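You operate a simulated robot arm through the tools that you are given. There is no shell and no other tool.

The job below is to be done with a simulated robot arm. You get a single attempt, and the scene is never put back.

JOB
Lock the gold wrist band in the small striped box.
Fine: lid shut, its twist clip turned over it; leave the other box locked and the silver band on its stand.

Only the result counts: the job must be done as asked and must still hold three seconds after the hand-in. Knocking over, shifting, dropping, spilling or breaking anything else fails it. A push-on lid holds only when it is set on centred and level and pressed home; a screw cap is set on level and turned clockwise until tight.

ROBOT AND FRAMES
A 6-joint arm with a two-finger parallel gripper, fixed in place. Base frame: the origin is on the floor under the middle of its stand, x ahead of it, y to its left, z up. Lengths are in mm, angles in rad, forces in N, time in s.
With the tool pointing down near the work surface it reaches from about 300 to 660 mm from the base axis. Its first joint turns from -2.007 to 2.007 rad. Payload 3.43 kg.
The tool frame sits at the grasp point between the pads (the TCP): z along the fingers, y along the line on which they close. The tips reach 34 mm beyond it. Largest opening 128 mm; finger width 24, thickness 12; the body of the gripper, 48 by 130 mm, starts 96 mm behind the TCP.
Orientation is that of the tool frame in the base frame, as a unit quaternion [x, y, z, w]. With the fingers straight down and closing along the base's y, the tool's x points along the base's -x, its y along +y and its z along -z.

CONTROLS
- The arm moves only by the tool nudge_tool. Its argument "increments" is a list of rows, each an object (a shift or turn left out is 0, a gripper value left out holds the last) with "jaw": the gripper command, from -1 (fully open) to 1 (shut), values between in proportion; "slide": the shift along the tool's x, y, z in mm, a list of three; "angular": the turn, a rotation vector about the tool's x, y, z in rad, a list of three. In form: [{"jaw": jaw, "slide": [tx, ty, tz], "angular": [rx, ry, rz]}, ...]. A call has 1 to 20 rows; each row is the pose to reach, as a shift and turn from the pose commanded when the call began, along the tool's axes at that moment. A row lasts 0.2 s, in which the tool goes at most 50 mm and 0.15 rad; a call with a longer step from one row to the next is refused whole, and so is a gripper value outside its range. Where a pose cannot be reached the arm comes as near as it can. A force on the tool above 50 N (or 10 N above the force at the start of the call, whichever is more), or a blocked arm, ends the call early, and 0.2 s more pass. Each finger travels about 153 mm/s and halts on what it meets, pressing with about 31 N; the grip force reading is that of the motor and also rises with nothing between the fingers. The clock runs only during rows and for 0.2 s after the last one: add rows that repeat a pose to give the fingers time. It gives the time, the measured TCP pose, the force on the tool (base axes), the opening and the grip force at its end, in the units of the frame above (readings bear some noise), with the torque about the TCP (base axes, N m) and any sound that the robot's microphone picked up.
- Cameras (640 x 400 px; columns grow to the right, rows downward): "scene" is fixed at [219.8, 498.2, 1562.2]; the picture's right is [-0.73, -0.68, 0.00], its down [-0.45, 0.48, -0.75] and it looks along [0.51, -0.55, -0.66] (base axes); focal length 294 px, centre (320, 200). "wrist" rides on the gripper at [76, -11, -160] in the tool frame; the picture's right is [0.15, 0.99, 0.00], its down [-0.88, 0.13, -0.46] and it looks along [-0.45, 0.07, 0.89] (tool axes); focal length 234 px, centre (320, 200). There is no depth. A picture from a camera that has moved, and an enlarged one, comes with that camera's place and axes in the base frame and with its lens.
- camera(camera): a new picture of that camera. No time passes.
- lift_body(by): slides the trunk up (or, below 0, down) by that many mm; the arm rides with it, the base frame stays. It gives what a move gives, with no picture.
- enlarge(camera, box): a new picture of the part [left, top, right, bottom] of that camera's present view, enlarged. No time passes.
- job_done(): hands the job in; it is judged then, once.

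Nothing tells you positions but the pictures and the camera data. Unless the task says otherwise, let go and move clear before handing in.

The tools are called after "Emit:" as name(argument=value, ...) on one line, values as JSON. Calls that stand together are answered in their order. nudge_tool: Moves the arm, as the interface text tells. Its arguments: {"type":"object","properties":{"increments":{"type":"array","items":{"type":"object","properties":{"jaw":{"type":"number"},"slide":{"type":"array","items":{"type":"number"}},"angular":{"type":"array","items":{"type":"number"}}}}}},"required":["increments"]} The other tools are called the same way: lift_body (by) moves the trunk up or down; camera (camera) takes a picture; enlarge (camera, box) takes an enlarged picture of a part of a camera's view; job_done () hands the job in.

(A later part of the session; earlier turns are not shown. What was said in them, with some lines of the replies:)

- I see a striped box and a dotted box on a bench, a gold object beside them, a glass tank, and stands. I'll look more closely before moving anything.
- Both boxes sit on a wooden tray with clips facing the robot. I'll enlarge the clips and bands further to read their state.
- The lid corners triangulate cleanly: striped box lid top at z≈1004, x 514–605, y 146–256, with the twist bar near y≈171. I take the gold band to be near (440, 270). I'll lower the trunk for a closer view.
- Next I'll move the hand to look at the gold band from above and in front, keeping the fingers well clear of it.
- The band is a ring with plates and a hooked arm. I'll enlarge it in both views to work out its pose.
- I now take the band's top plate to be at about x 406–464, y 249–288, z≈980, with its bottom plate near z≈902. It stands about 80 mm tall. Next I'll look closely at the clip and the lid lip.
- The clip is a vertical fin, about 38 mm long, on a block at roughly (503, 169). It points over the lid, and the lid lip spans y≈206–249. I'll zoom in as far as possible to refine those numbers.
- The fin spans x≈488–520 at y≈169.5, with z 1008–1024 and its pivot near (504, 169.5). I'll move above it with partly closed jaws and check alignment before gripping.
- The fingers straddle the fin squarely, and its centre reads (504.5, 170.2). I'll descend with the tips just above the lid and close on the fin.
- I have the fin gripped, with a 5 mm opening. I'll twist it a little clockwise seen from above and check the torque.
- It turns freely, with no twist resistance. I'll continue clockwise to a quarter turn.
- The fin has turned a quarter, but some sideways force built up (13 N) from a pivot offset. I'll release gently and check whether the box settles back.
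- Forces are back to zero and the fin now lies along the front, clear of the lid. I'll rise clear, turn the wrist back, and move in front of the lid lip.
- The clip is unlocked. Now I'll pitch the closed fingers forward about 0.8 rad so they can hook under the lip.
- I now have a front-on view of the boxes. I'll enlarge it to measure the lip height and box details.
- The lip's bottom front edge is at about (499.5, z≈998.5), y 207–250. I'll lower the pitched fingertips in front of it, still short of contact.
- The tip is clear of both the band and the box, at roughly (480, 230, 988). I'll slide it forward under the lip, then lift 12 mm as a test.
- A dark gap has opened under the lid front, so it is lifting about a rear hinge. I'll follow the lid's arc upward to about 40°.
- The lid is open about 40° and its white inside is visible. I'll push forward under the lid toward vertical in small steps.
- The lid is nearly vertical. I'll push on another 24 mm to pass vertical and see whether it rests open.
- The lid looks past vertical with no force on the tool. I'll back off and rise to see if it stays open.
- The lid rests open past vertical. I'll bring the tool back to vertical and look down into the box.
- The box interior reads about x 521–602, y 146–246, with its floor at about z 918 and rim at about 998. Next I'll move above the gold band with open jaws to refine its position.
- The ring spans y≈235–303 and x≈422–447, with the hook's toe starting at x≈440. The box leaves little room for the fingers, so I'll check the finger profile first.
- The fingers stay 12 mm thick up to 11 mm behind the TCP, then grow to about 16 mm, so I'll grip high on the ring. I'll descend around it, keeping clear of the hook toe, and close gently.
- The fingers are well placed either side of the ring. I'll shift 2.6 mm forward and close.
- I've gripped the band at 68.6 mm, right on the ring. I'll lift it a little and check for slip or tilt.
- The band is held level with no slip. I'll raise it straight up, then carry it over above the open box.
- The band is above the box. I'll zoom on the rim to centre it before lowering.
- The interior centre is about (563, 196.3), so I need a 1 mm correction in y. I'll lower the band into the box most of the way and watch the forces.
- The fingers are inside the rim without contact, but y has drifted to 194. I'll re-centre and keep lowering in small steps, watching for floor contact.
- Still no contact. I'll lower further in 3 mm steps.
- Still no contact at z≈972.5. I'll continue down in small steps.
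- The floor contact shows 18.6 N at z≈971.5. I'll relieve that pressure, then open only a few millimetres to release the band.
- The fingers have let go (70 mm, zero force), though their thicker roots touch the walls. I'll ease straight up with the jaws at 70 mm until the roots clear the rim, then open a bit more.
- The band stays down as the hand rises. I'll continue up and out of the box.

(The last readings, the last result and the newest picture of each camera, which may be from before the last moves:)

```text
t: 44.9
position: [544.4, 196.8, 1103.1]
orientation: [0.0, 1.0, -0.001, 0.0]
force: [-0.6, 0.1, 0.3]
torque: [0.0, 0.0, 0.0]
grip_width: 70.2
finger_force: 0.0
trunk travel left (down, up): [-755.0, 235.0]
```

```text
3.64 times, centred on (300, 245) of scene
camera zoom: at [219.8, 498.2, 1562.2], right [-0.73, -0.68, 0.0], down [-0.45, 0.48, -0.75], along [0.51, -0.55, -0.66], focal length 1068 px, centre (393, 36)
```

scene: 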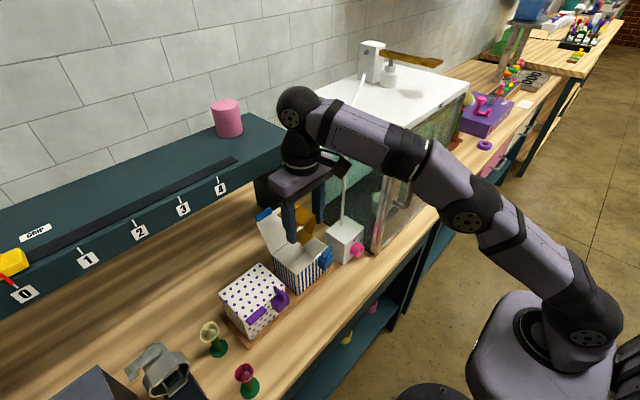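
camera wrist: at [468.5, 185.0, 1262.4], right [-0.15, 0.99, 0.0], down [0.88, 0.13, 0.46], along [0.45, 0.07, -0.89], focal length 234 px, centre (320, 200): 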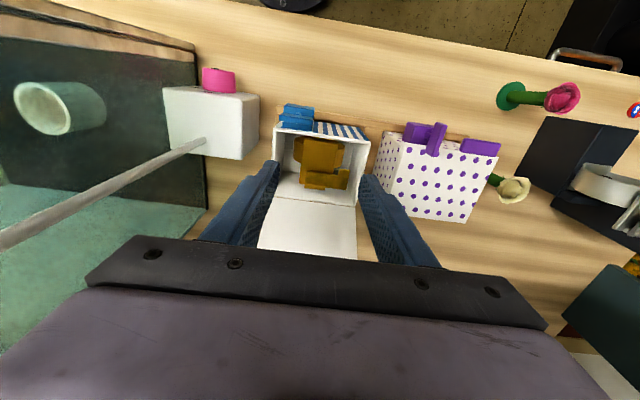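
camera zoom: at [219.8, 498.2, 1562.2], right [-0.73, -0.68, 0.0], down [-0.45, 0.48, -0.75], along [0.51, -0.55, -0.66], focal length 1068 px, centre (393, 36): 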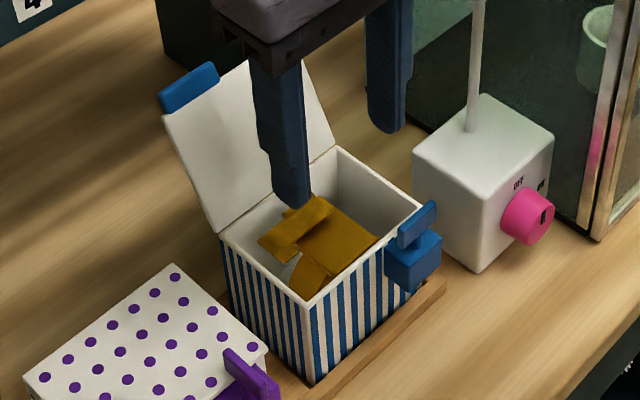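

The band sits inside the box upright. I'll zoom to check that its top is below the rim so the lid can shut.

Emit:
enlarge(camera="scene", box=[300, 230, 360, 290])

Emit:
enlarge(camera="scene", box=[300, 225, 350, 275])

Emit:
enlarge(camera="wrist", box=[265, 110, 375, 210])

Emit:
enlarge(camera="scene", box=[270, 215, 340, 285])

```text
6.67 times, centred on (330, 260) of scene
camera zoom: at [219.8, 498.2, 1562.2], right [-0.73, -0.68, 0.0], down [-0.45, 0.48, -0.75], along [0.51, -0.55, -0.66], focal length 1958 px, centre (253, -200)
```

zoom: 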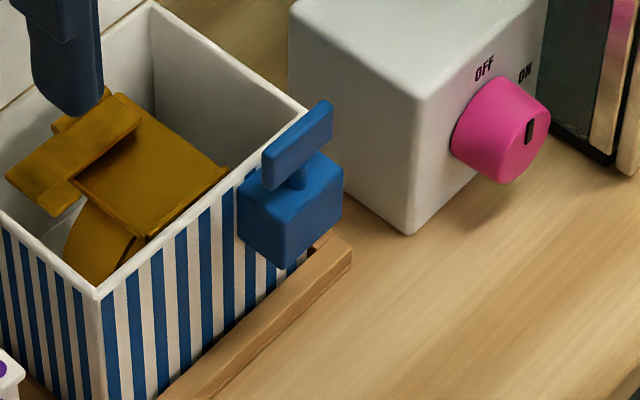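

```text
8.00 times, centred on (325, 250) of scene
camera zoom: at [219.8, 498.2, 1562.2], right [-0.73, -0.68, 0.0], down [-0.45, 0.48, -0.75], along [0.51, -0.55, -0.66], focal length 2349 px, centre (280, -200)
```

zoom: 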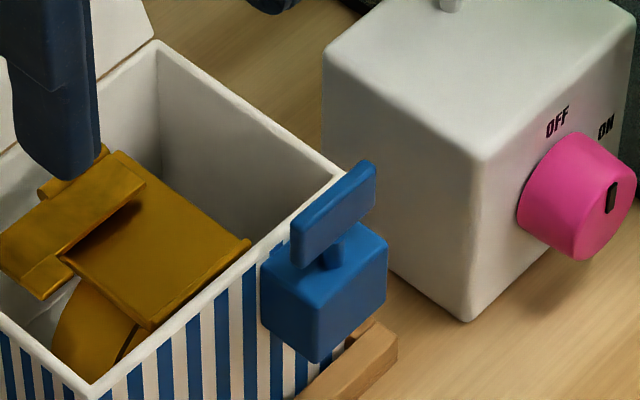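

```text
4.00 times, centred on (320, 160) of wrist
camera zoom: at [468.5, 185.0, 1262.4], right [-0.15, 0.99, 0.0], down [0.88, 0.13, 0.46], along [0.45, 0.07, -0.89], focal length 937 px, centre (320, 360)
```

zoom: 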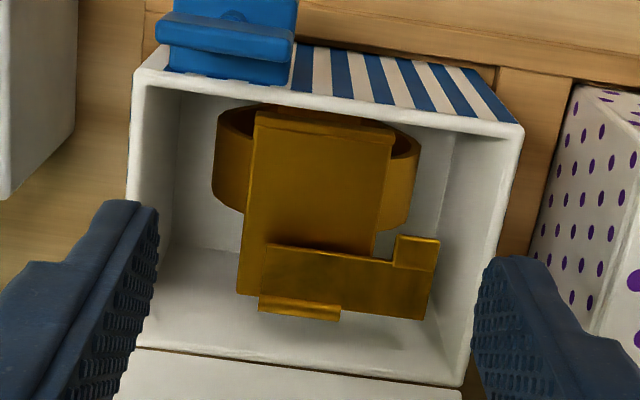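

```text
5.71 times, centred on (305, 250) of scene
camera zoom: at [219.8, 498.2, 1562.2], right [-0.73, -0.68, 0.0], down [-0.45, 0.48, -0.75], along [0.51, -0.55, -0.66], focal length 1678 px, centre (406, -86)
```

zoom: 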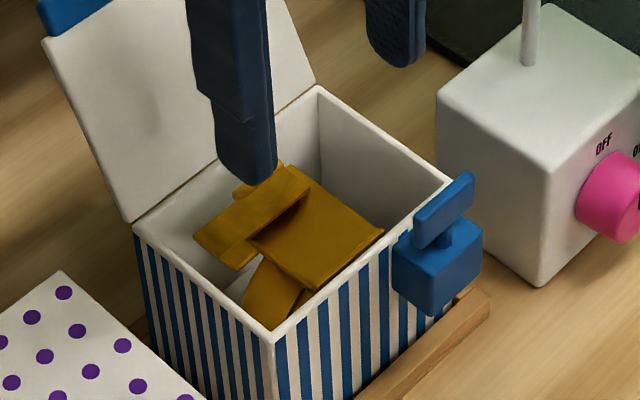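

By my estimate the hook's top sits about 2–3 mm below the rim, so it should fit. The lid is open about 119°, with its lip near (655, 1084). I plan to pitch the tool, grip the lip by its two ends and swing the lid shut under control.

Emit:
nudge_tool(increments=[{"jaw": -0.1, "slide": [0, 5, -10], "angular": [0, -0.14, 0]}, {"slide": [0, 10, -15], "angular": [0, -0.28, 0]}, {"slide": [0, 15, -20], "angular": [0, -0.42, 0]}, {"slide": [0, 20, -25], "angular": [0, -0.56, 0]}, {"slide": [0, 25, -30], "angular": [0, -0.7, 0]}, {"slide": [0, 28, -30], "angular": [0, -0.8, 0]}, {"slide": [0, 28, -30], "angular": [0, -0.8, 0]}])

Emit:
camera(camera="wrist")

Emit:
enlarge(camera="wrist", box=[230, 20, 400, 240])

Emit:
enlarge(camera="scene", box=[230, 160, 370, 300])

```text
t: 46.5
position: [544.7, 224.6, 1132.9]
orientation: [-0.001, 0.921, 0.001, 0.39]
force: [-0.4, 0.1, -1.0]
torque: [0.0, 0.01, 0.0]
grip_width: 70.6
finger_force: 0.1
trunk travel left (down, up): [-755.0, 235.0]
```

```text
taken
camera wrist: at [377.0, 212.1, 1189.4], right [-0.1, 0.99, -0.1], down [0.29, 0.13, 0.95], along [0.95, 0.07, -0.3], focal length 234 px, centre (320, 200)
```

wrist: 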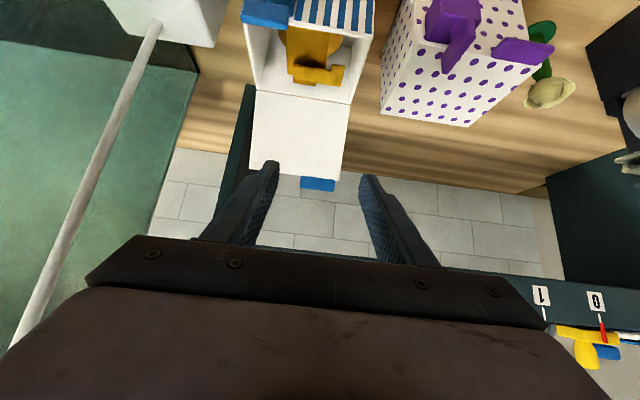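

```text
1.82 times, centred on (315, 130) of wrist
camera zoom: at [377.0, 212.1, 1189.4], right [-0.1, 0.99, -0.1], down [0.29, 0.13, 0.95], along [0.95, 0.07, -0.3], focal length 426 px, centre (329, 327)
```

zoom: 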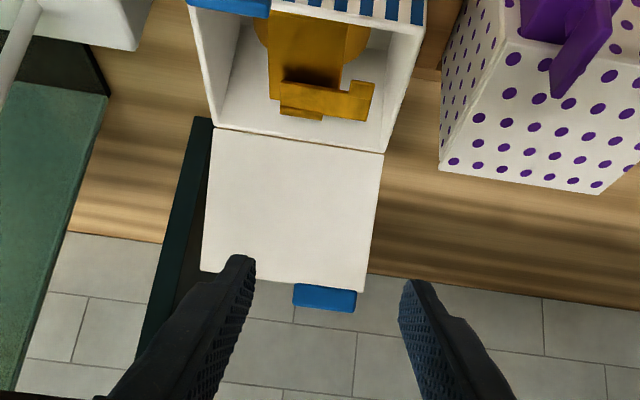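

```text
2.86 times, centred on (300, 230) of scene
camera zoom: at [219.8, 498.2, 1562.2], right [-0.73, -0.68, 0.0], down [-0.45, 0.48, -0.75], along [0.51, -0.55, -0.66], focal length 839 px, centre (377, 114)
```

zoom: 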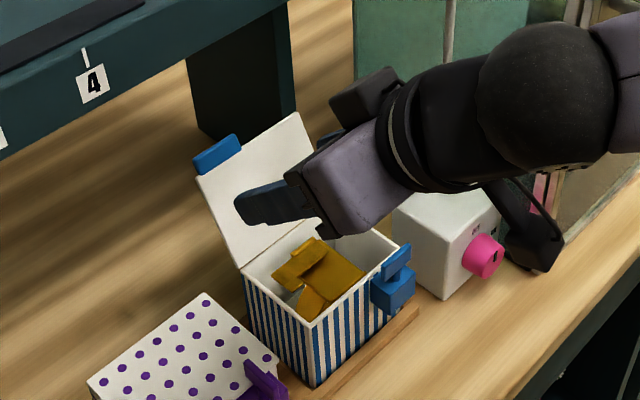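

The pitched view shows the lip at y≈205–248, centred at 227, straight ahead of the open fingers. I'll move to a stand-off along the approach line and check.

Emit:
nudge_tool(increments=[{"jaw": -0.1, "slide": [-15, 1, 10]}, {"slide": [-30, 2, 20]}, {"slide": [-43, 3, 28]}, {"slide": [-43, 3, 40]}, {"slide": [-43, 3, 40]}])

Emit:
enlarge(camera="wrist", box=[230, 20, 400, 240])

Emit:
enlarge(camera="scene", box=[230, 160, 370, 300])

```text
t: 47.7
position: [605.8, 228.2, 1137.0]
orientation: [0.0, 0.921, 0.0, 0.39]
force: [-0.2, 0.2, 0.7]
torque: [-0.02, 0.02, 0.03]
grip_width: 70.4
finger_force: 0.1
trunk travel left (down, up): [-755.0, 235.0]
```

```text
1.82 times, centred on (315, 130) of wrist
camera zoom: at [436.5, 215.3, 1192.3], right [-0.1, 0.99, -0.1], down [0.29, 0.13, 0.95], along [0.95, 0.07, -0.3], focal length 426 px, centre (329, 327)
```

zoom: 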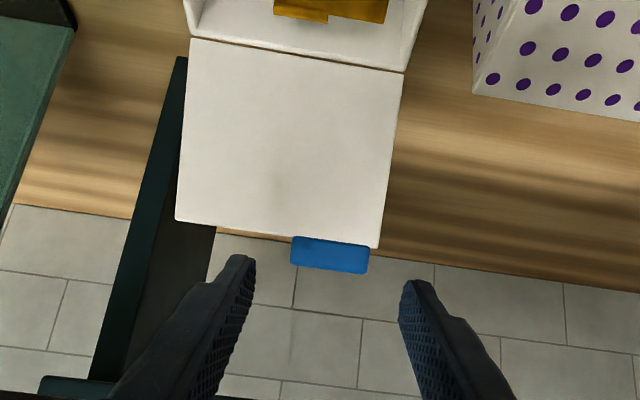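

```text
2.86 times, centred on (300, 230) of scene
camera zoom: at [219.8, 498.2, 1562.2], right [-0.73, -0.68, 0.0], down [-0.45, 0.48, -0.75], along [0.51, -0.55, -0.66], focal length 839 px, centre (377, 114)
```

zoom: 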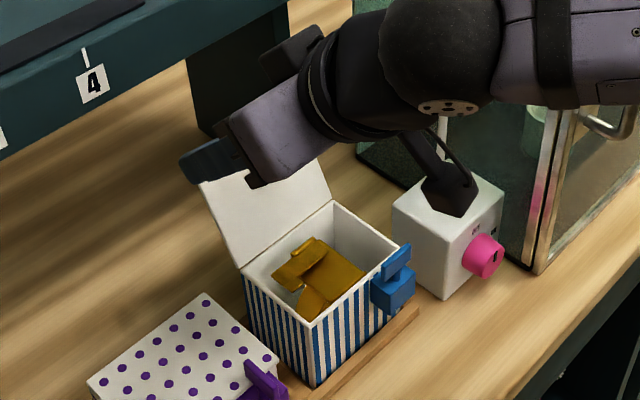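

Two views agree that the lip centre is at (656.7, 227, 1081). I'll advance along the finger direction to bracket it between the tips.

Emit:
nudge_tool(increments=[{"jaw": -0.1, "slide": [-3, 0, 12]}, {"slide": [-3, 0, 24]}, {"slide": [-3, 0, 35]}, {"slide": [-3, 0, 45.5]}, {"slide": [-3, 0, 45.5]}])

Emit:
enlarge(camera="wrist", box=[230, 60, 400, 240])

Emit:
enlarge(camera="scene", box=[230, 160, 370, 300])

```text
t: 48.9
position: [638.7, 228.9, 1109.3]
orientation: [0.0, 0.921, 0.0, 0.39]
force: [-0.2, -1.1, -0.5]
torque: [-0.02, 0.0, 0.0]
grip_width: 70.2
finger_force: 0.1
trunk travel left (down, up): [-755.0, 235.0]
```

```text
2.22 times, centred on (315, 150) of wrist
camera zoom: at [471.8, 215.8, 1164.6], right [-0.1, 0.99, -0.11], down [0.29, 0.13, 0.95], along [0.95, 0.07, -0.3], focal length 520 px, centre (331, 311)
```

zoom: 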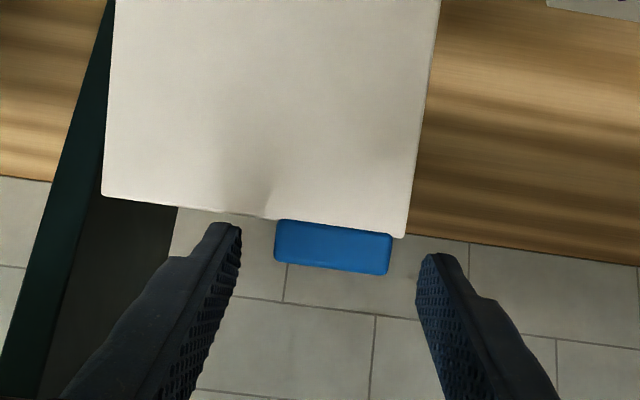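

```text
2.86 times, centred on (300, 230) of scene
camera zoom: at [219.8, 498.2, 1562.2], right [-0.73, -0.68, 0.0], down [-0.45, 0.48, -0.75], along [0.51, -0.55, -0.66], focal length 839 px, centre (377, 114)
```

zoom: 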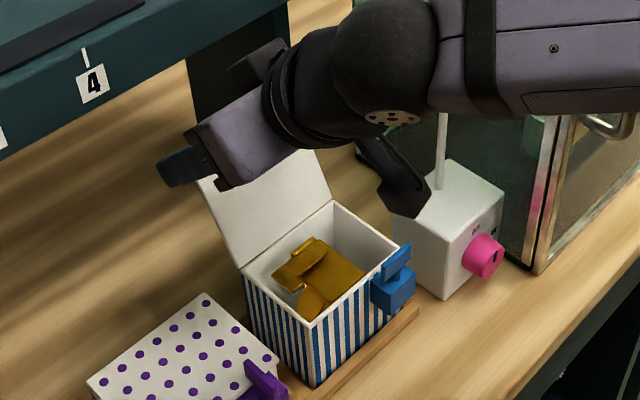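

The tips bracket the lip. I'll advance 3 mm and close on its ends.

Emit:
nudge_tool(increments=[{"jaw": -0.1, "slide": [1, -0.7, 3]}, {"slide": [1, -0.7, 3]}, {"jaw": 0.15, "slide": [1, -0.7, 3]}, {"jaw": 0.4, "slide": [1, -0.7, 3]}, {"jaw": 0.6, "slide": [1, -0.7, 3]}, {"jaw": 0.6, "slide": [1, -0.7, 3]}])

Emit:
enlarge(camera="wrist", box=[230, 60, 400, 240])

Emit:
enlarge(camera="scene", box=[230, 160, 370, 300])

```text
t: 50.3
position: [641.7, 226.9, 1105.9]
orientation: [0.0, 0.921, 0.0, 0.389]
force: [1.8, 1.4, -0.1]
torque: [-0.11, -0.15, 0.04]
grip_width: 43.6
finger_force: 31.2
trunk travel left (down, up): [-755.0, 235.0]
```

```text
2.22 times, centred on (315, 150) of wrist
camera zoom: at [473.4, 215.0, 1161.7], right [-0.1, 0.99, -0.1], down [0.29, 0.13, 0.95], along [0.95, 0.07, -0.3], focal length 520 px, centre (331, 311)
```

zoom: 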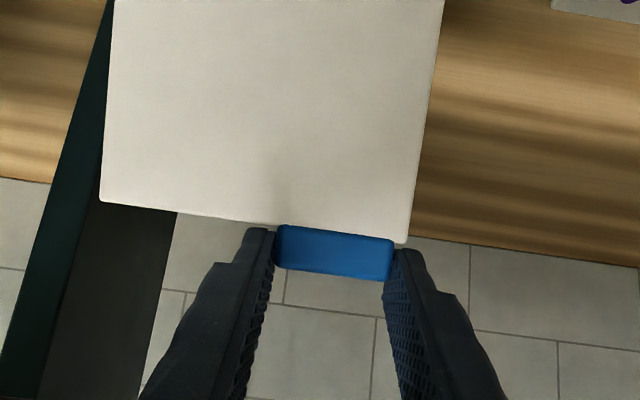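

```text
2.86 times, centred on (300, 230) of scene
camera zoom: at [219.8, 498.2, 1562.2], right [-0.73, -0.68, 0.0], down [-0.45, 0.48, -0.75], along [0.51, -0.55, -0.66], focal length 839 px, centre (377, 114)
```

zoom: 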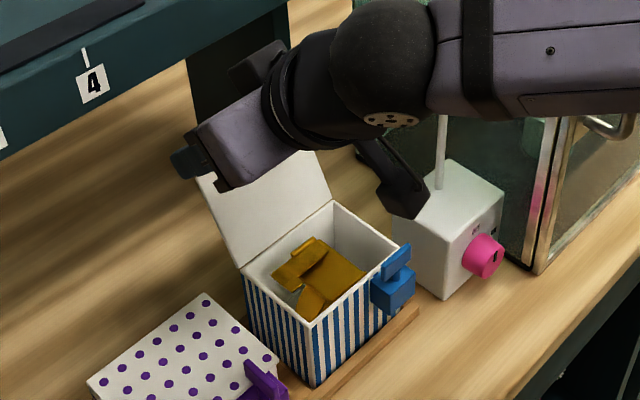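

The lip is gripped (43.6 mm). I'll swing the lid up along its arc to vertical first.

Emit:
nudge_tool(increments=[{"jaw": 0.6, "slide": [1.7, 0, -5.8]}, {"slide": [3.5, 0, -11.6]}, {"slide": [5.8, 0, -17.2]}, {"slide": [8.3, 0, -22.9]}, {"slide": [11.6, 0, -28.5]}, {"slide": [15, 0, -34.1]}, {"slide": [19, 0, -39.3]}, {"slide": [23.1, 0, -44.5]}, {"slide": [23.1, 0, -44.5]}])

Emit:
enlarge(camera="wrist", box=[230, 60, 400, 240])

Emit:
enlarge(camera="scene", box=[230, 160, 370, 300])

```text
t: 52.3
position: [594.3, 227.0, 1115.4]
orientation: [0.0, 0.922, -0.001, 0.388]
force: [9.8, 0.5, 5.5]
torque: [-0.09, -1.21, -0.05]
grip_width: 43.7
finger_force: 31.0
trunk travel left (down, up): [-755.0, 235.0]
```

```text
2.22 times, centred on (315, 150) of wrist
camera zoom: at [426.3, 215.6, 1172.5], right [-0.1, 0.99, -0.1], down [0.29, 0.13, 0.95], along [0.95, 0.07, -0.3], focal length 520 px, centre (331, 311)
```

zoom: 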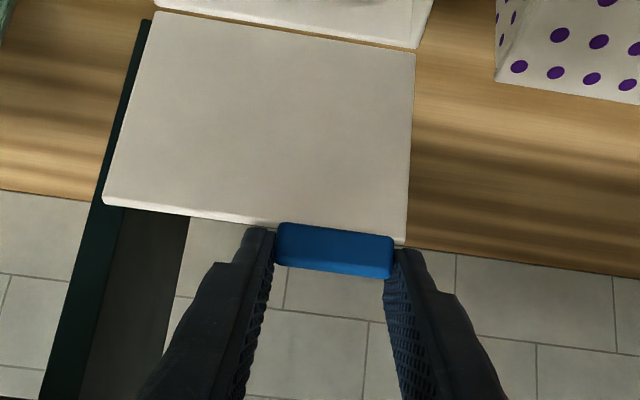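

```text
2.86 times, centred on (300, 230) of scene
camera zoom: at [219.8, 498.2, 1562.2], right [-0.73, -0.68, 0.0], down [-0.45, 0.48, -0.75], along [0.51, -0.55, -0.66], focal length 839 px, centre (377, 114)
```

zoom: 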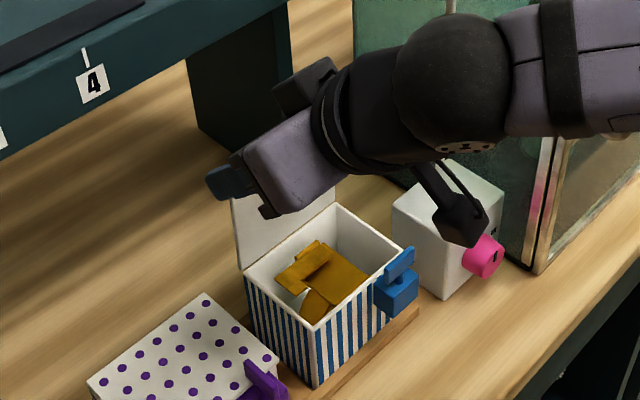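

The lid is about vertical and the box hasn't moved. I'll continue the arc forward and down under control.

Emit:
nudge_tool(increments=[{"jaw": 0.6, "slide": [4.6, 0, -4.6]}, {"slide": [9.3, 0, -9.2]}, {"slide": [14.5, 0, -13.2]}, {"slide": [19.8, 0, -17]}, {"slide": [25.5, 0, -20.3]}, {"slide": [31.3, 0, -23.4]}, {"slide": [37.3, 0, -26]}, {"slide": [43.4, 0, -28.3]}, {"slide": [49.7, 0, -30]}, {"slide": [56.1, 0, -31.5]}, {"slide": [56.1, 0, -31.5]}])

Emit:
camera(camera="wrist")

Emit:
enlarge(camera="scene", box=[230, 160, 370, 300])

```text
t: 54.7
position: [530.8, 227.6, 1100.7]
orientation: [0.0, 0.921, 0.0, 0.39]
force: [7.9, -2.0, 4.8]
torque: [-0.04, -1.12, -0.02]
grip_width: 43.5
finger_force: 30.8
trunk travel left (down, up): [-755.0, 235.0]
```

```text
taken
camera wrist: at [363.6, 215.5, 1156.7], right [-0.1, 0.99, -0.1], down [0.29, 0.13, 0.95], along [0.95, 0.07, -0.3], focal length 234 px, centre (320, 200)
```

wrist: 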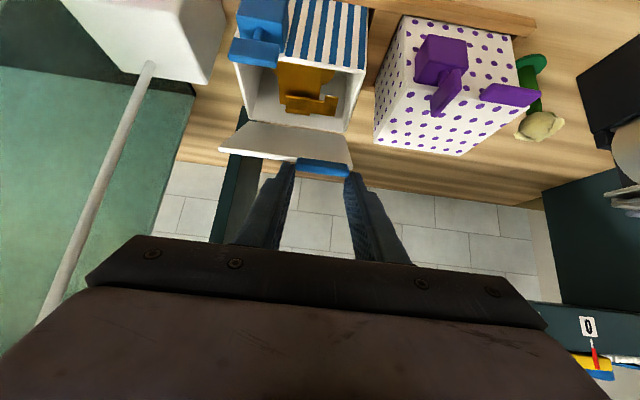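

```text
2.86 times, centred on (300, 230) of scene
camera zoom: at [219.8, 498.2, 1562.2], right [-0.73, -0.68, 0.0], down [-0.45, 0.48, -0.75], along [0.51, -0.55, -0.66], focal length 839 px, centre (377, 114)
```

zoom: 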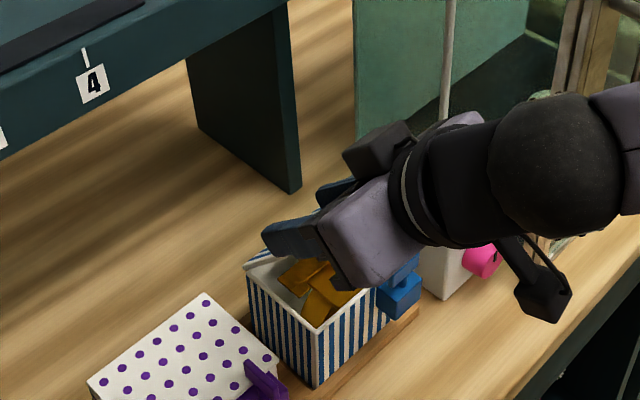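

The lid is now about 50° open and following smoothly. I'll continue down toward 15°.

Emit:
nudge_tool(increments=[{"jaw": 0.6, "slide": [6.5, 0, -0.8]}, {"slide": [13, 0, -1.6]}, {"slide": [19.5, 0, -1.6]}, {"slide": [26, 0, -1.5]}, {"slide": [32.5, 0, -0.7]}, {"slide": [39, 0, 0.3]}, {"slide": [45.3, 0, 1.9]}, {"slide": [51.6, 0, 3.8]}, {"slide": [57.7, 0, 6.3]}, {"slide": [63.7, 0, 9]}, {"slide": [63.7, 0, 9]}])

Emit:
camera(camera="wrist")

Emit:
enlarge(camera="scene", box=[230, 190, 370, 320])

```text
t: 57.1
position: [492.1, 227.7, 1048.5]
orientation: [-0.001, 0.921, 0.001, 0.39]
force: [-0.5, 0.0, -0.4]
torque: [0.01, 0.03, 0.0]
grip_width: 25.7
finger_force: 0.0
trunk travel left (down, up): [-755.0, 235.0]
```

```text
taken
camera wrist: at [325.0, 215.7, 1104.2], right [-0.1, 0.99, -0.11], down [0.29, 0.13, 0.95], along [0.95, 0.07, -0.3], focal length 234 px, centre (320, 200)
```

wrist: 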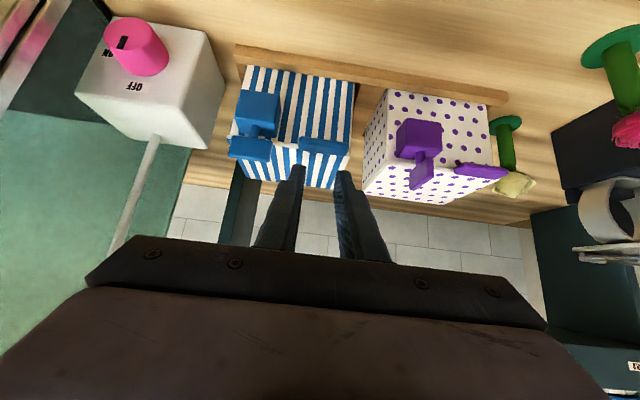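

```text
3.08 times, centred on (300, 255) of scene
camera zoom: at [219.8, 498.2, 1562.2], right [-0.73, -0.68, 0.0], down [-0.45, 0.48, -0.75], along [0.51, -0.55, -0.66], focal length 904 px, centre (382, 31)
```

zoom: 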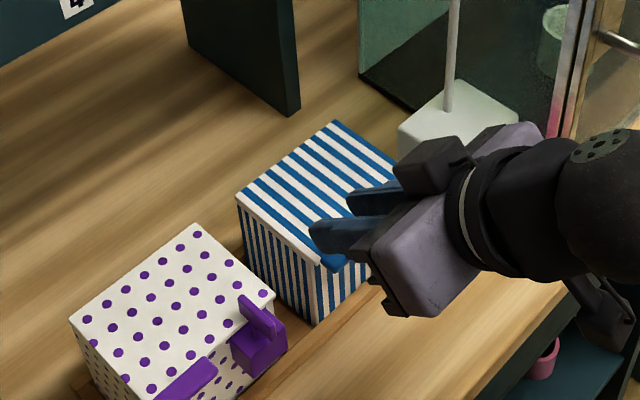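

The lip slipped free near the end and the lid has dropped shut. I'll check that it's flush.

Emit:
enlarge(camera="wrist", box=[220, 55, 370, 195])

Emit:
enlarge(camera="scene", box=[265, 220, 345, 300])

```text
2.86 times, centred on (295, 125) of wrist
camera zoom: at [325.0, 215.7, 1104.2], right [-0.1, 0.99, -0.11], down [0.29, 0.13, 0.95], along [0.95, 0.07, -0.3], focal length 669 px, centre (391, 414)
```

zoom: 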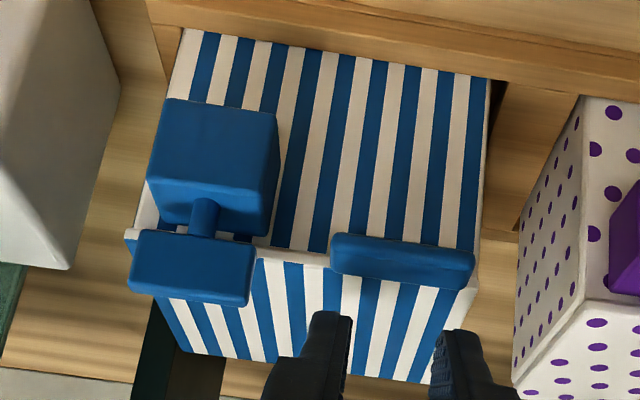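

```text
5.00 times, centred on (305, 260) of scene
camera zoom: at [219.8, 498.2, 1562.2], right [-0.73, -0.68, 0.0], down [-0.45, 0.48, -0.75], along [0.51, -0.55, -0.66], focal length 1468 px, centre (395, -100)
```

zoom: 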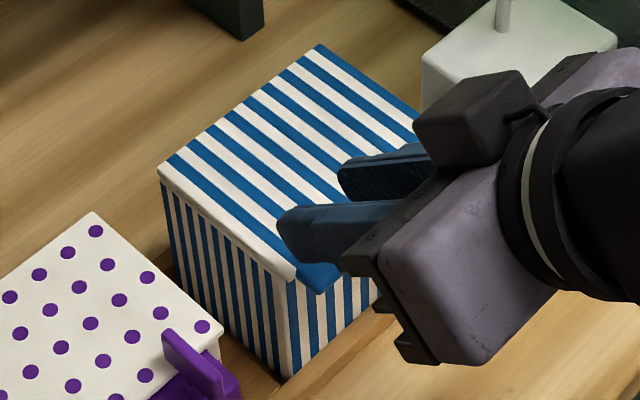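

The lid looks flush, with no gap at the front. I'll back off, return the tool to vertical, and move above the clip.

Emit:
nudge_tool(increments=[{"jaw": 0.6, "slide": [-5, 0, -24]}, {"slide": [-10, 0, -47]}, {"slide": [-15.2, 0, -70.5]}, {"slide": [-15.2, 0, -70.5], "angular": [0, 0.14, 0]}, {"slide": [-15.2, 0, -70.5], "angular": [0, 0.28, 0]}, {"slide": [-15.2, 0, -70.5], "angular": [0, 0.42, 0]}, {"slide": [-15.2, 0, -70.5], "angular": [0, 0.56, 0]}, {"slide": [-15.2, 0, -70.5], "angular": [0, 0.7, 0]}, {"slide": [-15.2, 0, -70.5], "angular": [0, 0.8, 0]}, {"slide": [-15.2, 0, -70.5], "angular": [0, 0.8, 0]}])

Emit:
camera(camera="wrist")

Emit:
enlarge(camera="scene", box=[265, 220, 365, 300])

```text
t: 59.3
position: [454.6, 226.6, 1109.0]
orientation: [-0.002, 1.0, 0.001, 0.0]
force: [0.4, -0.5, 0.2]
torque: [0.0, -0.02, -0.03]
grip_width: 25.5
finger_force: 0.0
trunk travel left (down, up): [-755.0, 235.0]
```

```text
taken
camera wrist: at [377.2, 214.7, 1267.6], right [-0.15, 0.99, 0.0], down [0.88, 0.13, 0.45], along [0.45, 0.07, -0.89], focal length 234 px, centre (320, 200)
```

wrist: 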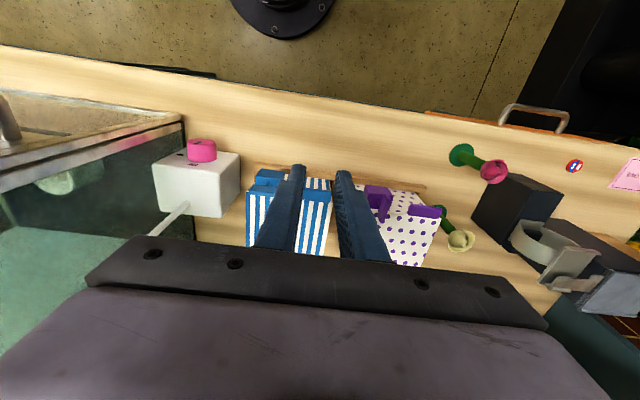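

```text
5.00 times, centred on (315, 260) of scene
camera zoom: at [219.8, 498.2, 1562.2], right [-0.73, -0.68, 0.0], down [-0.45, 0.48, -0.75], along [0.51, -0.55, -0.66], focal length 1468 px, centre (345, -100)
```

zoom: 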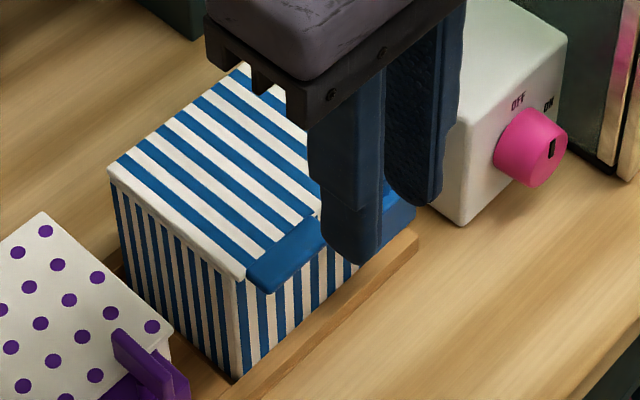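

I'll return to the earlier viewing pose to compare the box's position and confirm the lid is seated.

Emit:
nudge_tool(increments=[{"jaw": -0.2, "slide": [4, -20, -22]}, {"jaw": -1, "slide": [8, -40, -22]}, {"jaw": -1, "slide": [11.6, -61, -22]}, {"jaw": -1, "slide": [11.6, -61, -22]}])

Emit:
enlarge(camera="wrist", box=[260, 150, 400, 240])

Emit:
enlarge(camera="scene", box=[255, 220, 335, 300])

```text
t: 60.3
position: [442.1, 164.3, 1130.5]
orientation: [-0.001, 1.0, 0.0, -0.001]
force: [-0.2, 0.2, 0.3]
torque: [0.03, -0.01, -0.04]
grip_width: 127.9
finger_force: 0.1
trunk travel left (down, up): [-755.0, 235.0]
```

```text
4.44 times, centred on (330, 195) of wrist
camera zoom: at [366.6, 152.1, 1288.5], right [-0.15, 0.99, 0.0], down [0.88, 0.13, 0.46], along [0.45, 0.07, -0.89], focal length 1041 px, centre (276, 222)
```

zoom: 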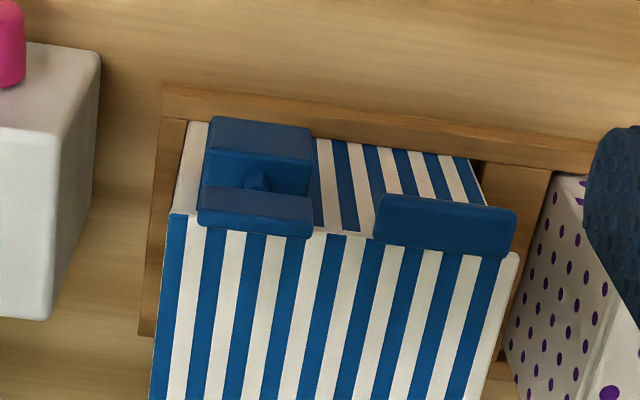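

```text
5.00 times, centred on (295, 260) of scene
camera zoom: at [219.8, 498.2, 1562.2], right [-0.73, -0.68, 0.0], down [-0.45, 0.48, -0.75], along [0.51, -0.55, -0.66], focal length 1468 px, centre (445, -100)
```

zoom: 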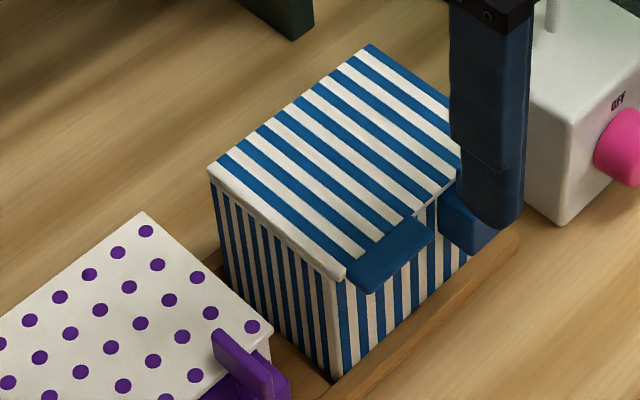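

The lid is back at its original height, so it is shut. The box has shifted only about 2–3 mm within its tray. I'll measure the fin's position for the re-lock.

Emit:
nudge_tool(increments=[{"jaw": 0.1, "slide": [-25, 1, 5]}, {"jaw": 0.3, "slide": [-45, 2, 30]}, {"jaw": 0.3, "slide": [-62, 3, 55]}, {"jaw": 0.3, "slide": [-62, 3, 55]}, {"jaw": 0.3, "slide": [-62, 3, 55]}])

Emit:
enlarge(camera="wrist", box=[270, 140, 380, 240])

Emit:
enlarge(camera="wrist", box=[285, 140, 345, 190])

```text
t: 61.5
position: [505.1, 169.6, 1075.1]
orientation: [0.0, 1.0, 0.001, -0.001]
force: [-0.1, 0.7, 0.8]
torque: [0.03, 0.0, -0.01]
grip_width: 44.9
finger_force: 0.0
trunk travel left (down, up): [-755.0, 235.0]
```

```text
4.00 times, centred on (325, 190) of wrist
camera zoom: at [428.0, 157.8, 1232.4], right [-0.15, 0.99, 0.0], down [0.88, 0.13, 0.46], along [0.45, 0.07, -0.89], focal length 937 px, centre (300, 240)
```

zoom: 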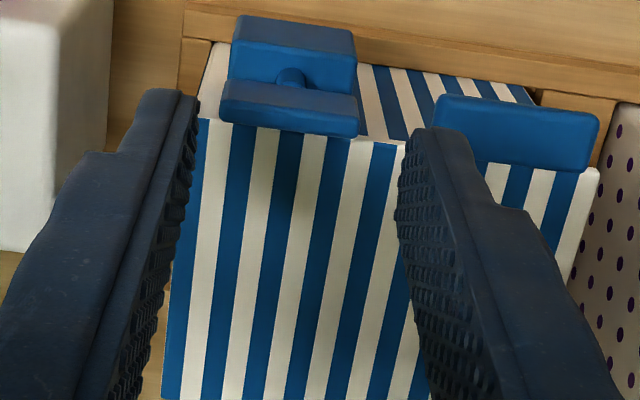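

```text
8.00 times, centred on (315, 165) of wrist
camera zoom: at [428.0, 157.8, 1232.4], right [-0.15, 0.99, 0.0], down [0.88, 0.13, 0.46], along [0.45, 0.07, -0.89], focal length 1873 px, centre (360, 480)
```

zoom: 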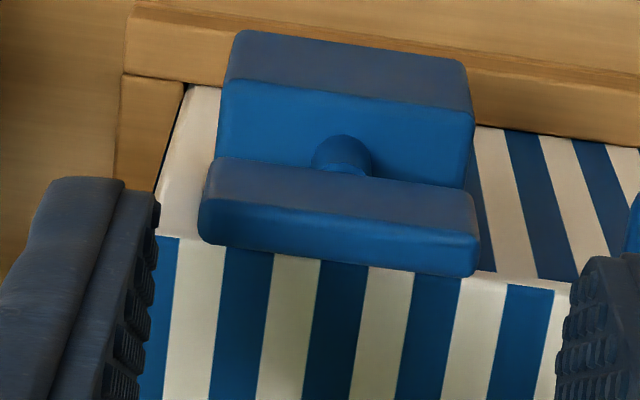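

The fin lies along y with its centre at about (504.5, 166.7). I'll turn the hand a quarter turn above it so the fingers close across it.

Emit:
nudge_tool(increments=[{"jaw": 0.3, "slide": [0.3, -1, 0], "angular": [0, 0, 0.13]}, {"slide": [0.3, -2, 0], "angular": [0, 0, 0.26]}, {"slide": [0.3, -2.9, 0], "angular": [0, 0, 0.39]}, {"slide": [0.3, -2.9, 0], "angular": [0, 0, 0.52]}, {"slide": [0.3, -2.9, 0], "angular": [0, 0, 0.65]}, {"slide": [0.3, -2.9, 0], "angular": [0, 0, 0.78]}, {"slide": [0.3, -2.9, 0], "angular": [0, 0, 0.91]}, {"slide": [0.3, -2.9, 0], "angular": [0, 0, 1.04]}, {"slide": [0.3, -2.9, 0], "angular": [0, 0, 1.17]}, {"slide": [0.3, -2.9, 0], "angular": [0, 0, 1.3]}, {"slide": [0.3, -2.9, 0], "angular": [0, 0, 1.43]}, {"slide": [0.3, -2.9, 0], "angular": [0, 0, 1.57]}, {"slide": [0.3, -2.9, 0], "angular": [0, 0, 1.57]}])

Emit:
enlarge(camera="wrist", box=[250, 100, 390, 240])

Emit:
enlarge(camera="scene", box=[270, 200, 370, 300])

```text
t: 64.3
position: [502.9, 167.1, 1075.3]
orientation: [0.707, 0.707, 0.0, -0.001]
force: [-0.1, -0.1, -0.4]
torque: [0.0, 0.0, -0.02]
grip_width: 44.6
finger_force: 0.0
trunk travel left (down, up): [-755.0, 235.0]
```

```text
2.86 times, centred on (320, 170) of wrist
camera zoom: at [491.5, 242.0, 1234.1], right [0.99, 0.15, 0.0], down [0.13, -0.88, 0.46], along [0.07, -0.45, -0.89], focal length 669 px, centre (320, 286)
```

zoom: 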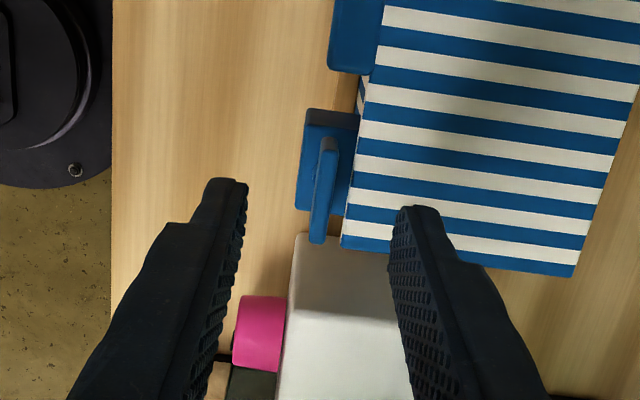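

```text
4.00 times, centred on (320, 250) of scene
camera zoom: at [219.8, 498.2, 1562.2], right [-0.73, -0.68, 0.0], down [-0.45, 0.48, -0.75], along [0.51, -0.55, -0.66], focal length 1175 px, centre (320, 0)
```

zoom: 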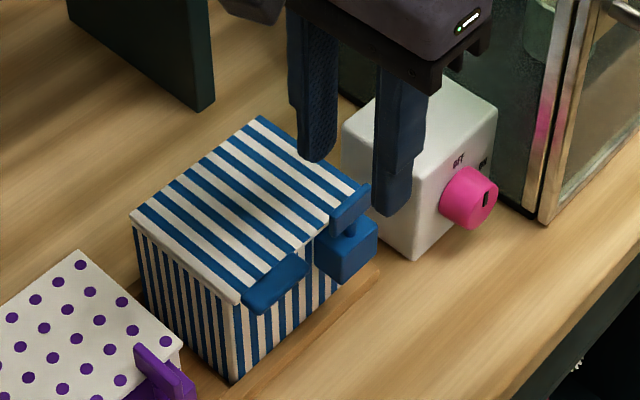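

The fingers straddle the fin in x, with its centre at about (504, 166.2). I'll descend and grip it.

Emit:
nudge_tool(increments=[{"jaw": 0.3, "slide": [0, 0.8, 12]}, {"slide": [0, 0.8, 24]}, {"slide": [0, 0.8, 33]}, {"slide": [0, 0.8, 33]}, {"jaw": 0.7, "slide": [0, 0.8, 33]}, {"jaw": 1, "slide": [0, 0.8, 33]}, {"jaw": 1, "slide": [0, 0.8, 33]}])

Emit:
enlarge(camera="wrist", box=[250, 100, 390, 240])

Emit:
enlarge(camera="scene", box=[270, 200, 370, 300])

```text
t: 65.9
position: [504.1, 166.3, 1042.0]
orientation: [0.707, 0.707, 0.001, 0.0]
force: [1.5, -0.1, -0.3]
torque: [-0.07, 0.01, 0.02]
grip_width: 5.0
finger_force: 31.1
trunk travel left (down, up): [-755.0, 235.0]
```

```text
2.86 times, centred on (320, 170) of wrist
camera zoom: at [492.3, 240.9, 1201.2], right [0.99, 0.15, 0.0], down [0.13, -0.88, 0.46], along [0.07, -0.45, -0.89], focal length 669 px, centre (320, 286)
```

zoom: 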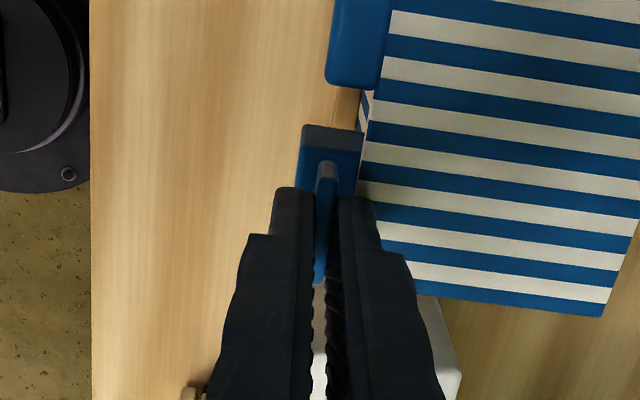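

```text
4.00 times, centred on (320, 250) of scene
camera zoom: at [219.8, 498.2, 1562.2], right [-0.73, -0.68, 0.0], down [-0.45, 0.48, -0.75], along [0.51, -0.55, -0.66], focal length 1175 px, centre (320, 0)
```

zoom: 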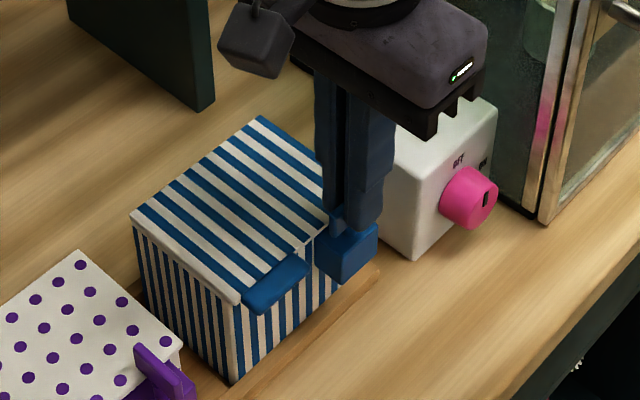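

The fin is gripped at 5 mm. I'll turn it back counter-clockwise toward the lid, checking forces partway.

Emit:
nudge_tool(increments=[{"jaw": 1, "angular": [0, 0, -0.12]}, {"angular": [0, 0, -0.24]}, {"angular": [0, 0, -0.36]}, {"angular": [0, 0, -0.48]}, {"angular": [0, 0, -0.6]}])

Emit:
enlarge(camera="scene", box=[270, 200, 370, 300])

```text
t: 67.1
position: [504.9, 166.1, 1042.0]
orientation: [0.465, 0.885, 0.001, 0.0]
force: [2.9, -1.7, 2.8]
torque: [-0.33, -0.28, -0.02]
grip_width: 5.5
finger_force: 31.4
trunk travel left (down, up): [-755.0, 235.0]
```

```text
4.00 times, centred on (320, 250) of scene
camera zoom: at [219.8, 498.2, 1562.2], right [-0.73, -0.68, 0.0], down [-0.45, 0.48, -0.75], along [0.51, -0.55, -0.66], focal length 1175 px, centre (320, 0)
```

zoom: 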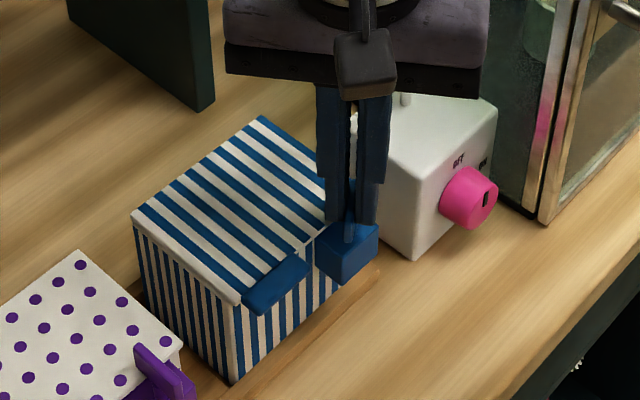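

Forces are small and the fin is turning. I'll complete the quarter turn.

Emit:
nudge_tool(increments=[{"jaw": 1, "angular": [0, 0, -0.12]}, {"angular": [0, 0, -0.24]}, {"angular": [0, 0, -0.36]}, {"angular": [0, 0, -0.48]}, {"angular": [0, 0, -0.6]}, {"angular": [0, 0, -0.72]}, {"angular": [0, 0, -0.84]}, {"angular": [0, 0, -0.96]}, {"angular": [0, 0, -0.97]}])

Emit:
enlarge(camera="wrist", box=[260, 120, 400, 240])

Emit:
enlarge(camera="scene", box=[270, 200, 370, 300])

```text
t: 69.1
position: [505.3, 168.0, 1042.8]
orientation: [-0.001, 1.0, 0.0, 0.0]
force: [6.1, 3.4, -0.1]
torque: [0.06, -0.64, -0.05]
grip_width: 5.3
finger_force: 31.5
trunk travel left (down, up): [-755.0, 235.0]
```

```text
3.33 times, centred on (330, 180) of wrist
camera zoom: at [428.7, 155.3, 1201.1], right [-0.15, 0.99, 0.0], down [0.88, 0.13, 0.46], along [0.45, 0.07, -0.89], focal length 781 px, centre (287, 267)
```

zoom: 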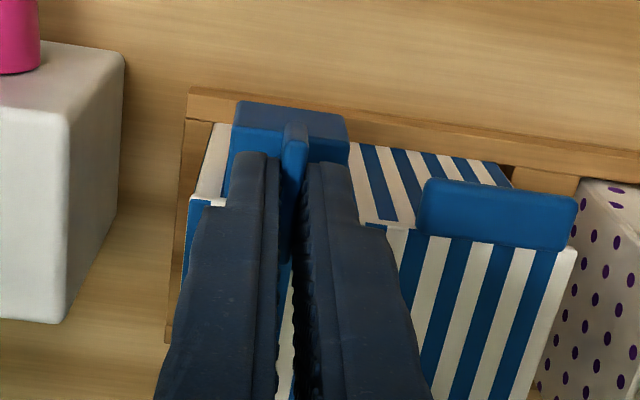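

```text
4.00 times, centred on (320, 250) of scene
camera zoom: at [219.8, 498.2, 1562.2], right [-0.73, -0.68, 0.0], down [-0.45, 0.48, -0.75], along [0.51, -0.55, -0.66], focal length 1175 px, centre (320, 0)
```

zoom: 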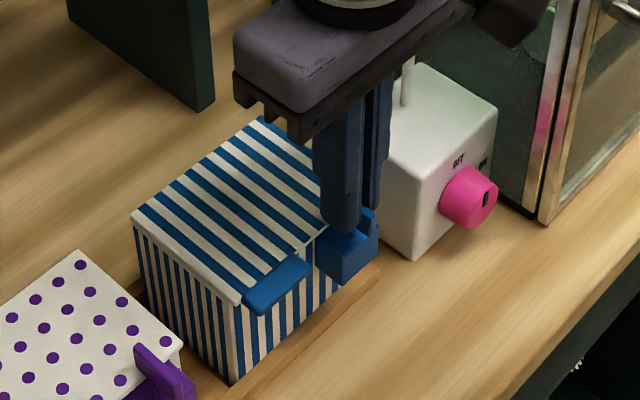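

The fin is turned back over the lid. I'll open the jaws gently, rise clear and inspect.

Emit:
nudge_tool(increments=[{"jaw": 0.75}, {"jaw": 0.5}, {"jaw": 0.5}, {"jaw": 0.5, "slide": [0, 0, -25]}, {"slide": [0, 0, -50]}, {"jaw": -0.3, "slide": [30, 0, -70]}, {"jaw": -1, "slide": [62, 0, -88]}, {"jaw": -1, "slide": [62, 0, -88]}])

Emit:
enlarge(camera="wrist", box=[260, 150, 400, 240])

Emit:
enlarge(camera="wrist", box=[300, 170, 350, 215])

Emit:
enlarge(camera="scene", box=[268, 222, 348, 302])

```text
t: 70.9
position: [443.2, 168.8, 1133.5]
orientation: [0.0, 1.0, 0.0, 0.0]
force: [0.9, 1.4, -0.3]
torque: [0.03, 0.01, 0.0]
grip_width: 128.1
finger_force: 0.1
trunk travel left (down, up): [-755.0, 235.0]
```

```text
4.44 times, centred on (330, 195) of wrist
camera zoom: at [366.2, 156.8, 1293.1], right [-0.15, 0.99, 0.0], down [0.88, 0.13, 0.46], along [0.45, 0.07, -0.89], focal length 1041 px, centre (276, 222)
```

zoom: 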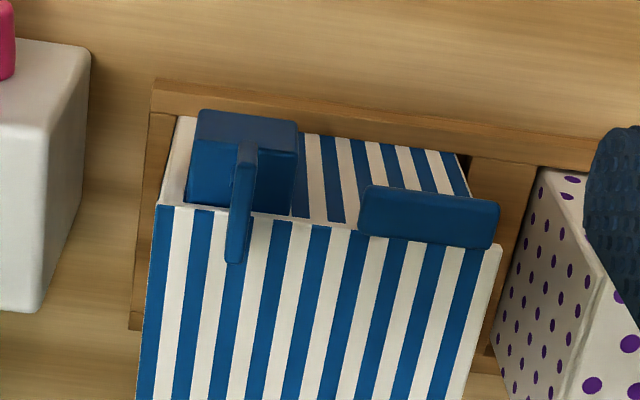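

```text
8.89 times, centred on (325, 192) of wrist
camera zoom: at [366.2, 156.8, 1293.1], right [-0.15, 0.99, 0.0], down [0.88, 0.13, 0.46], along [0.45, 0.07, -0.89], focal length 2082 px, centre (276, 267)
```

zoom: 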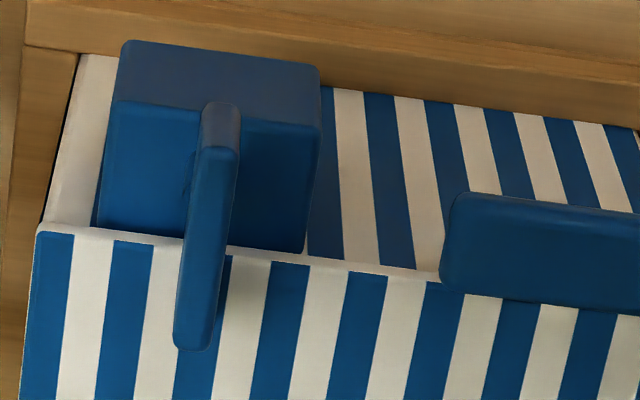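

```text
5.00 times, centred on (308, 262) of scene
camera zoom: at [219.8, 498.2, 1562.2], right [-0.73, -0.68, 0.0], down [-0.45, 0.48, -0.75], along [0.51, -0.55, -0.66], focal length 1468 px, centre (380, -110)
```

zoom: 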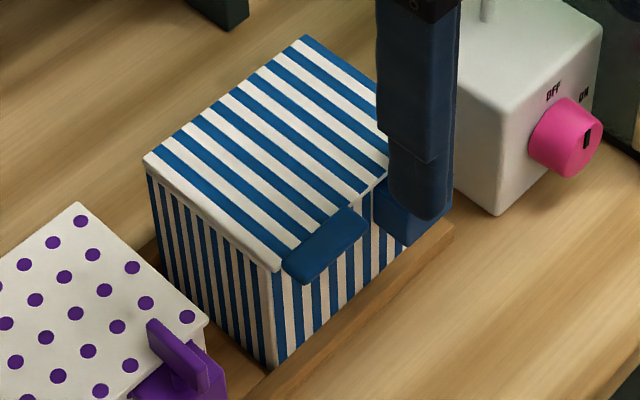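

The clip is back over the lid at the same angle as when it started locked. I'll move the arm well clear and take a final look at everything.

Emit:
nudge_tool(increments=[{"jaw": -1, "slide": [10, 10, -40]}, {"slide": [30, 20, -80]}, {"slide": [60, 30, -110]}, {"slide": [90, 40, -130]}, {"slide": [120, 50, -150]}, {"slide": [120, 50, -150]}])

Emit:
camera(camera="scene")

Emit:
enlarge(camera="scene", box=[200, 200, 380, 360])

Emit:
enlarge(camera="scene", box=[268, 222, 348, 302])

Emit:
enlarge(camera="scene", box=[60, 280, 280, 400])

```text
t: 72.3
position: [323.8, 214.8, 1272.2]
orientation: [0.0, 1.0, 0.001, 0.001]
force: [0.8, 0.2, -0.6]
torque: [-0.02, -0.02, 0.02]
grip_width: 128.3
finger_force: 0.1
out of reach, approached as far as the arm can: row 5, 6
trunk travel left (down, up): [-755.0, 235.0]
```

```text
taken
```

scene: 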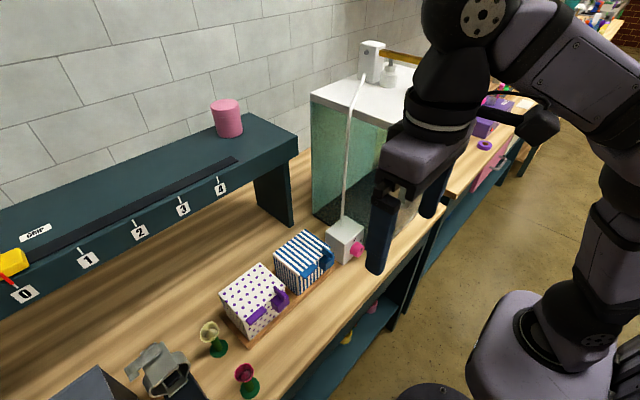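

```text
2.50 times, centred on (290, 280) of scene
camera zoom: at [219.8, 498.2, 1562.2], right [-0.73, -0.68, 0.0], down [-0.45, 0.48, -0.75], along [0.51, -0.55, -0.66], focal length 734 px, centre (395, 0)
```

zoom: 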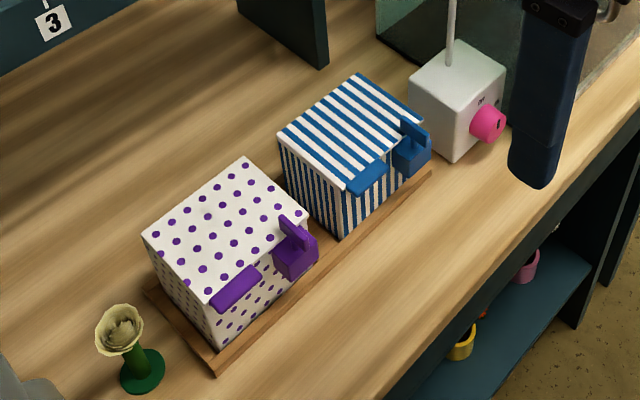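

```text
5.00 times, centred on (308, 262) of scene
camera zoom: at [219.8, 498.2, 1562.2], right [-0.73, -0.68, 0.0], down [-0.45, 0.48, -0.75], along [0.51, -0.55, -0.66], focal length 1468 px, centre (380, -110)
```

zoom: 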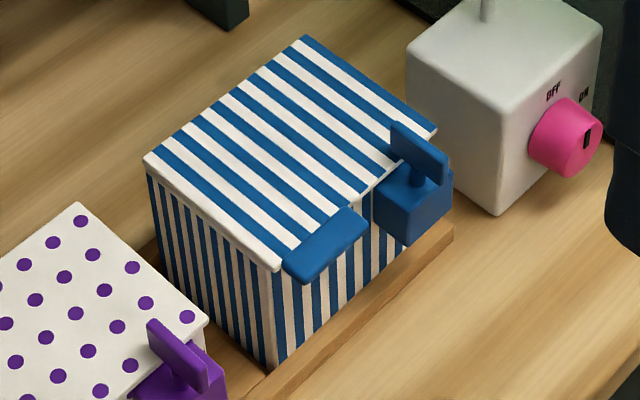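

```text
2.91 times, centred on (170, 340) of scene
camera zoom: at [219.8, 498.2, 1562.2], right [-0.73, -0.68, 0.0], down [-0.45, 0.48, -0.75], along [0.51, -0.55, -0.66], focal length 854 px, centre (756, -207)
```

zoom: 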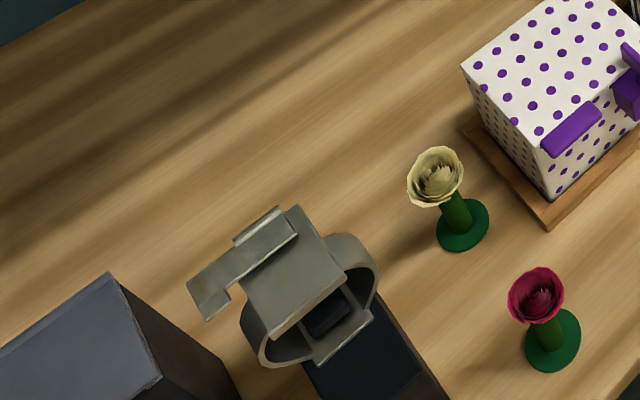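

The gold band is in the striped box with the lid shut and its clip turned over it. The dotted box is still locked, the silver band is still on its stand, and the arm is clear. Handing in.

Emit:
job_done()

```text
The job is handed in.
```

The gold wrist band is in the small striped box, with the lid shut and the twist clip turned back over it. I've handed the job in, but no result came back, so this is from the final pictures and readings.

- **Lid and clip:** the lid sits at the same height as when the box was first locked, and the clip is at the same angle over it.
- **Fit:** the band stands upright in the box. By my estimate its top is only 2–3 mm below the rim.
- **Striped box position:** it slid about 3–4 mm within its tray while I turned the clip and opened and closed the lid.
- **Lid closing:** the lip slipped out of the grip during the last part of the swing, so the lid dropped the rest of the way on its own. I saw no sign of damage.
- **Everything else:** the dotted box is still locked, and the silver band is on its stand. The roses and pump box look unmoved.

The arm has let go and is clear of the bench.
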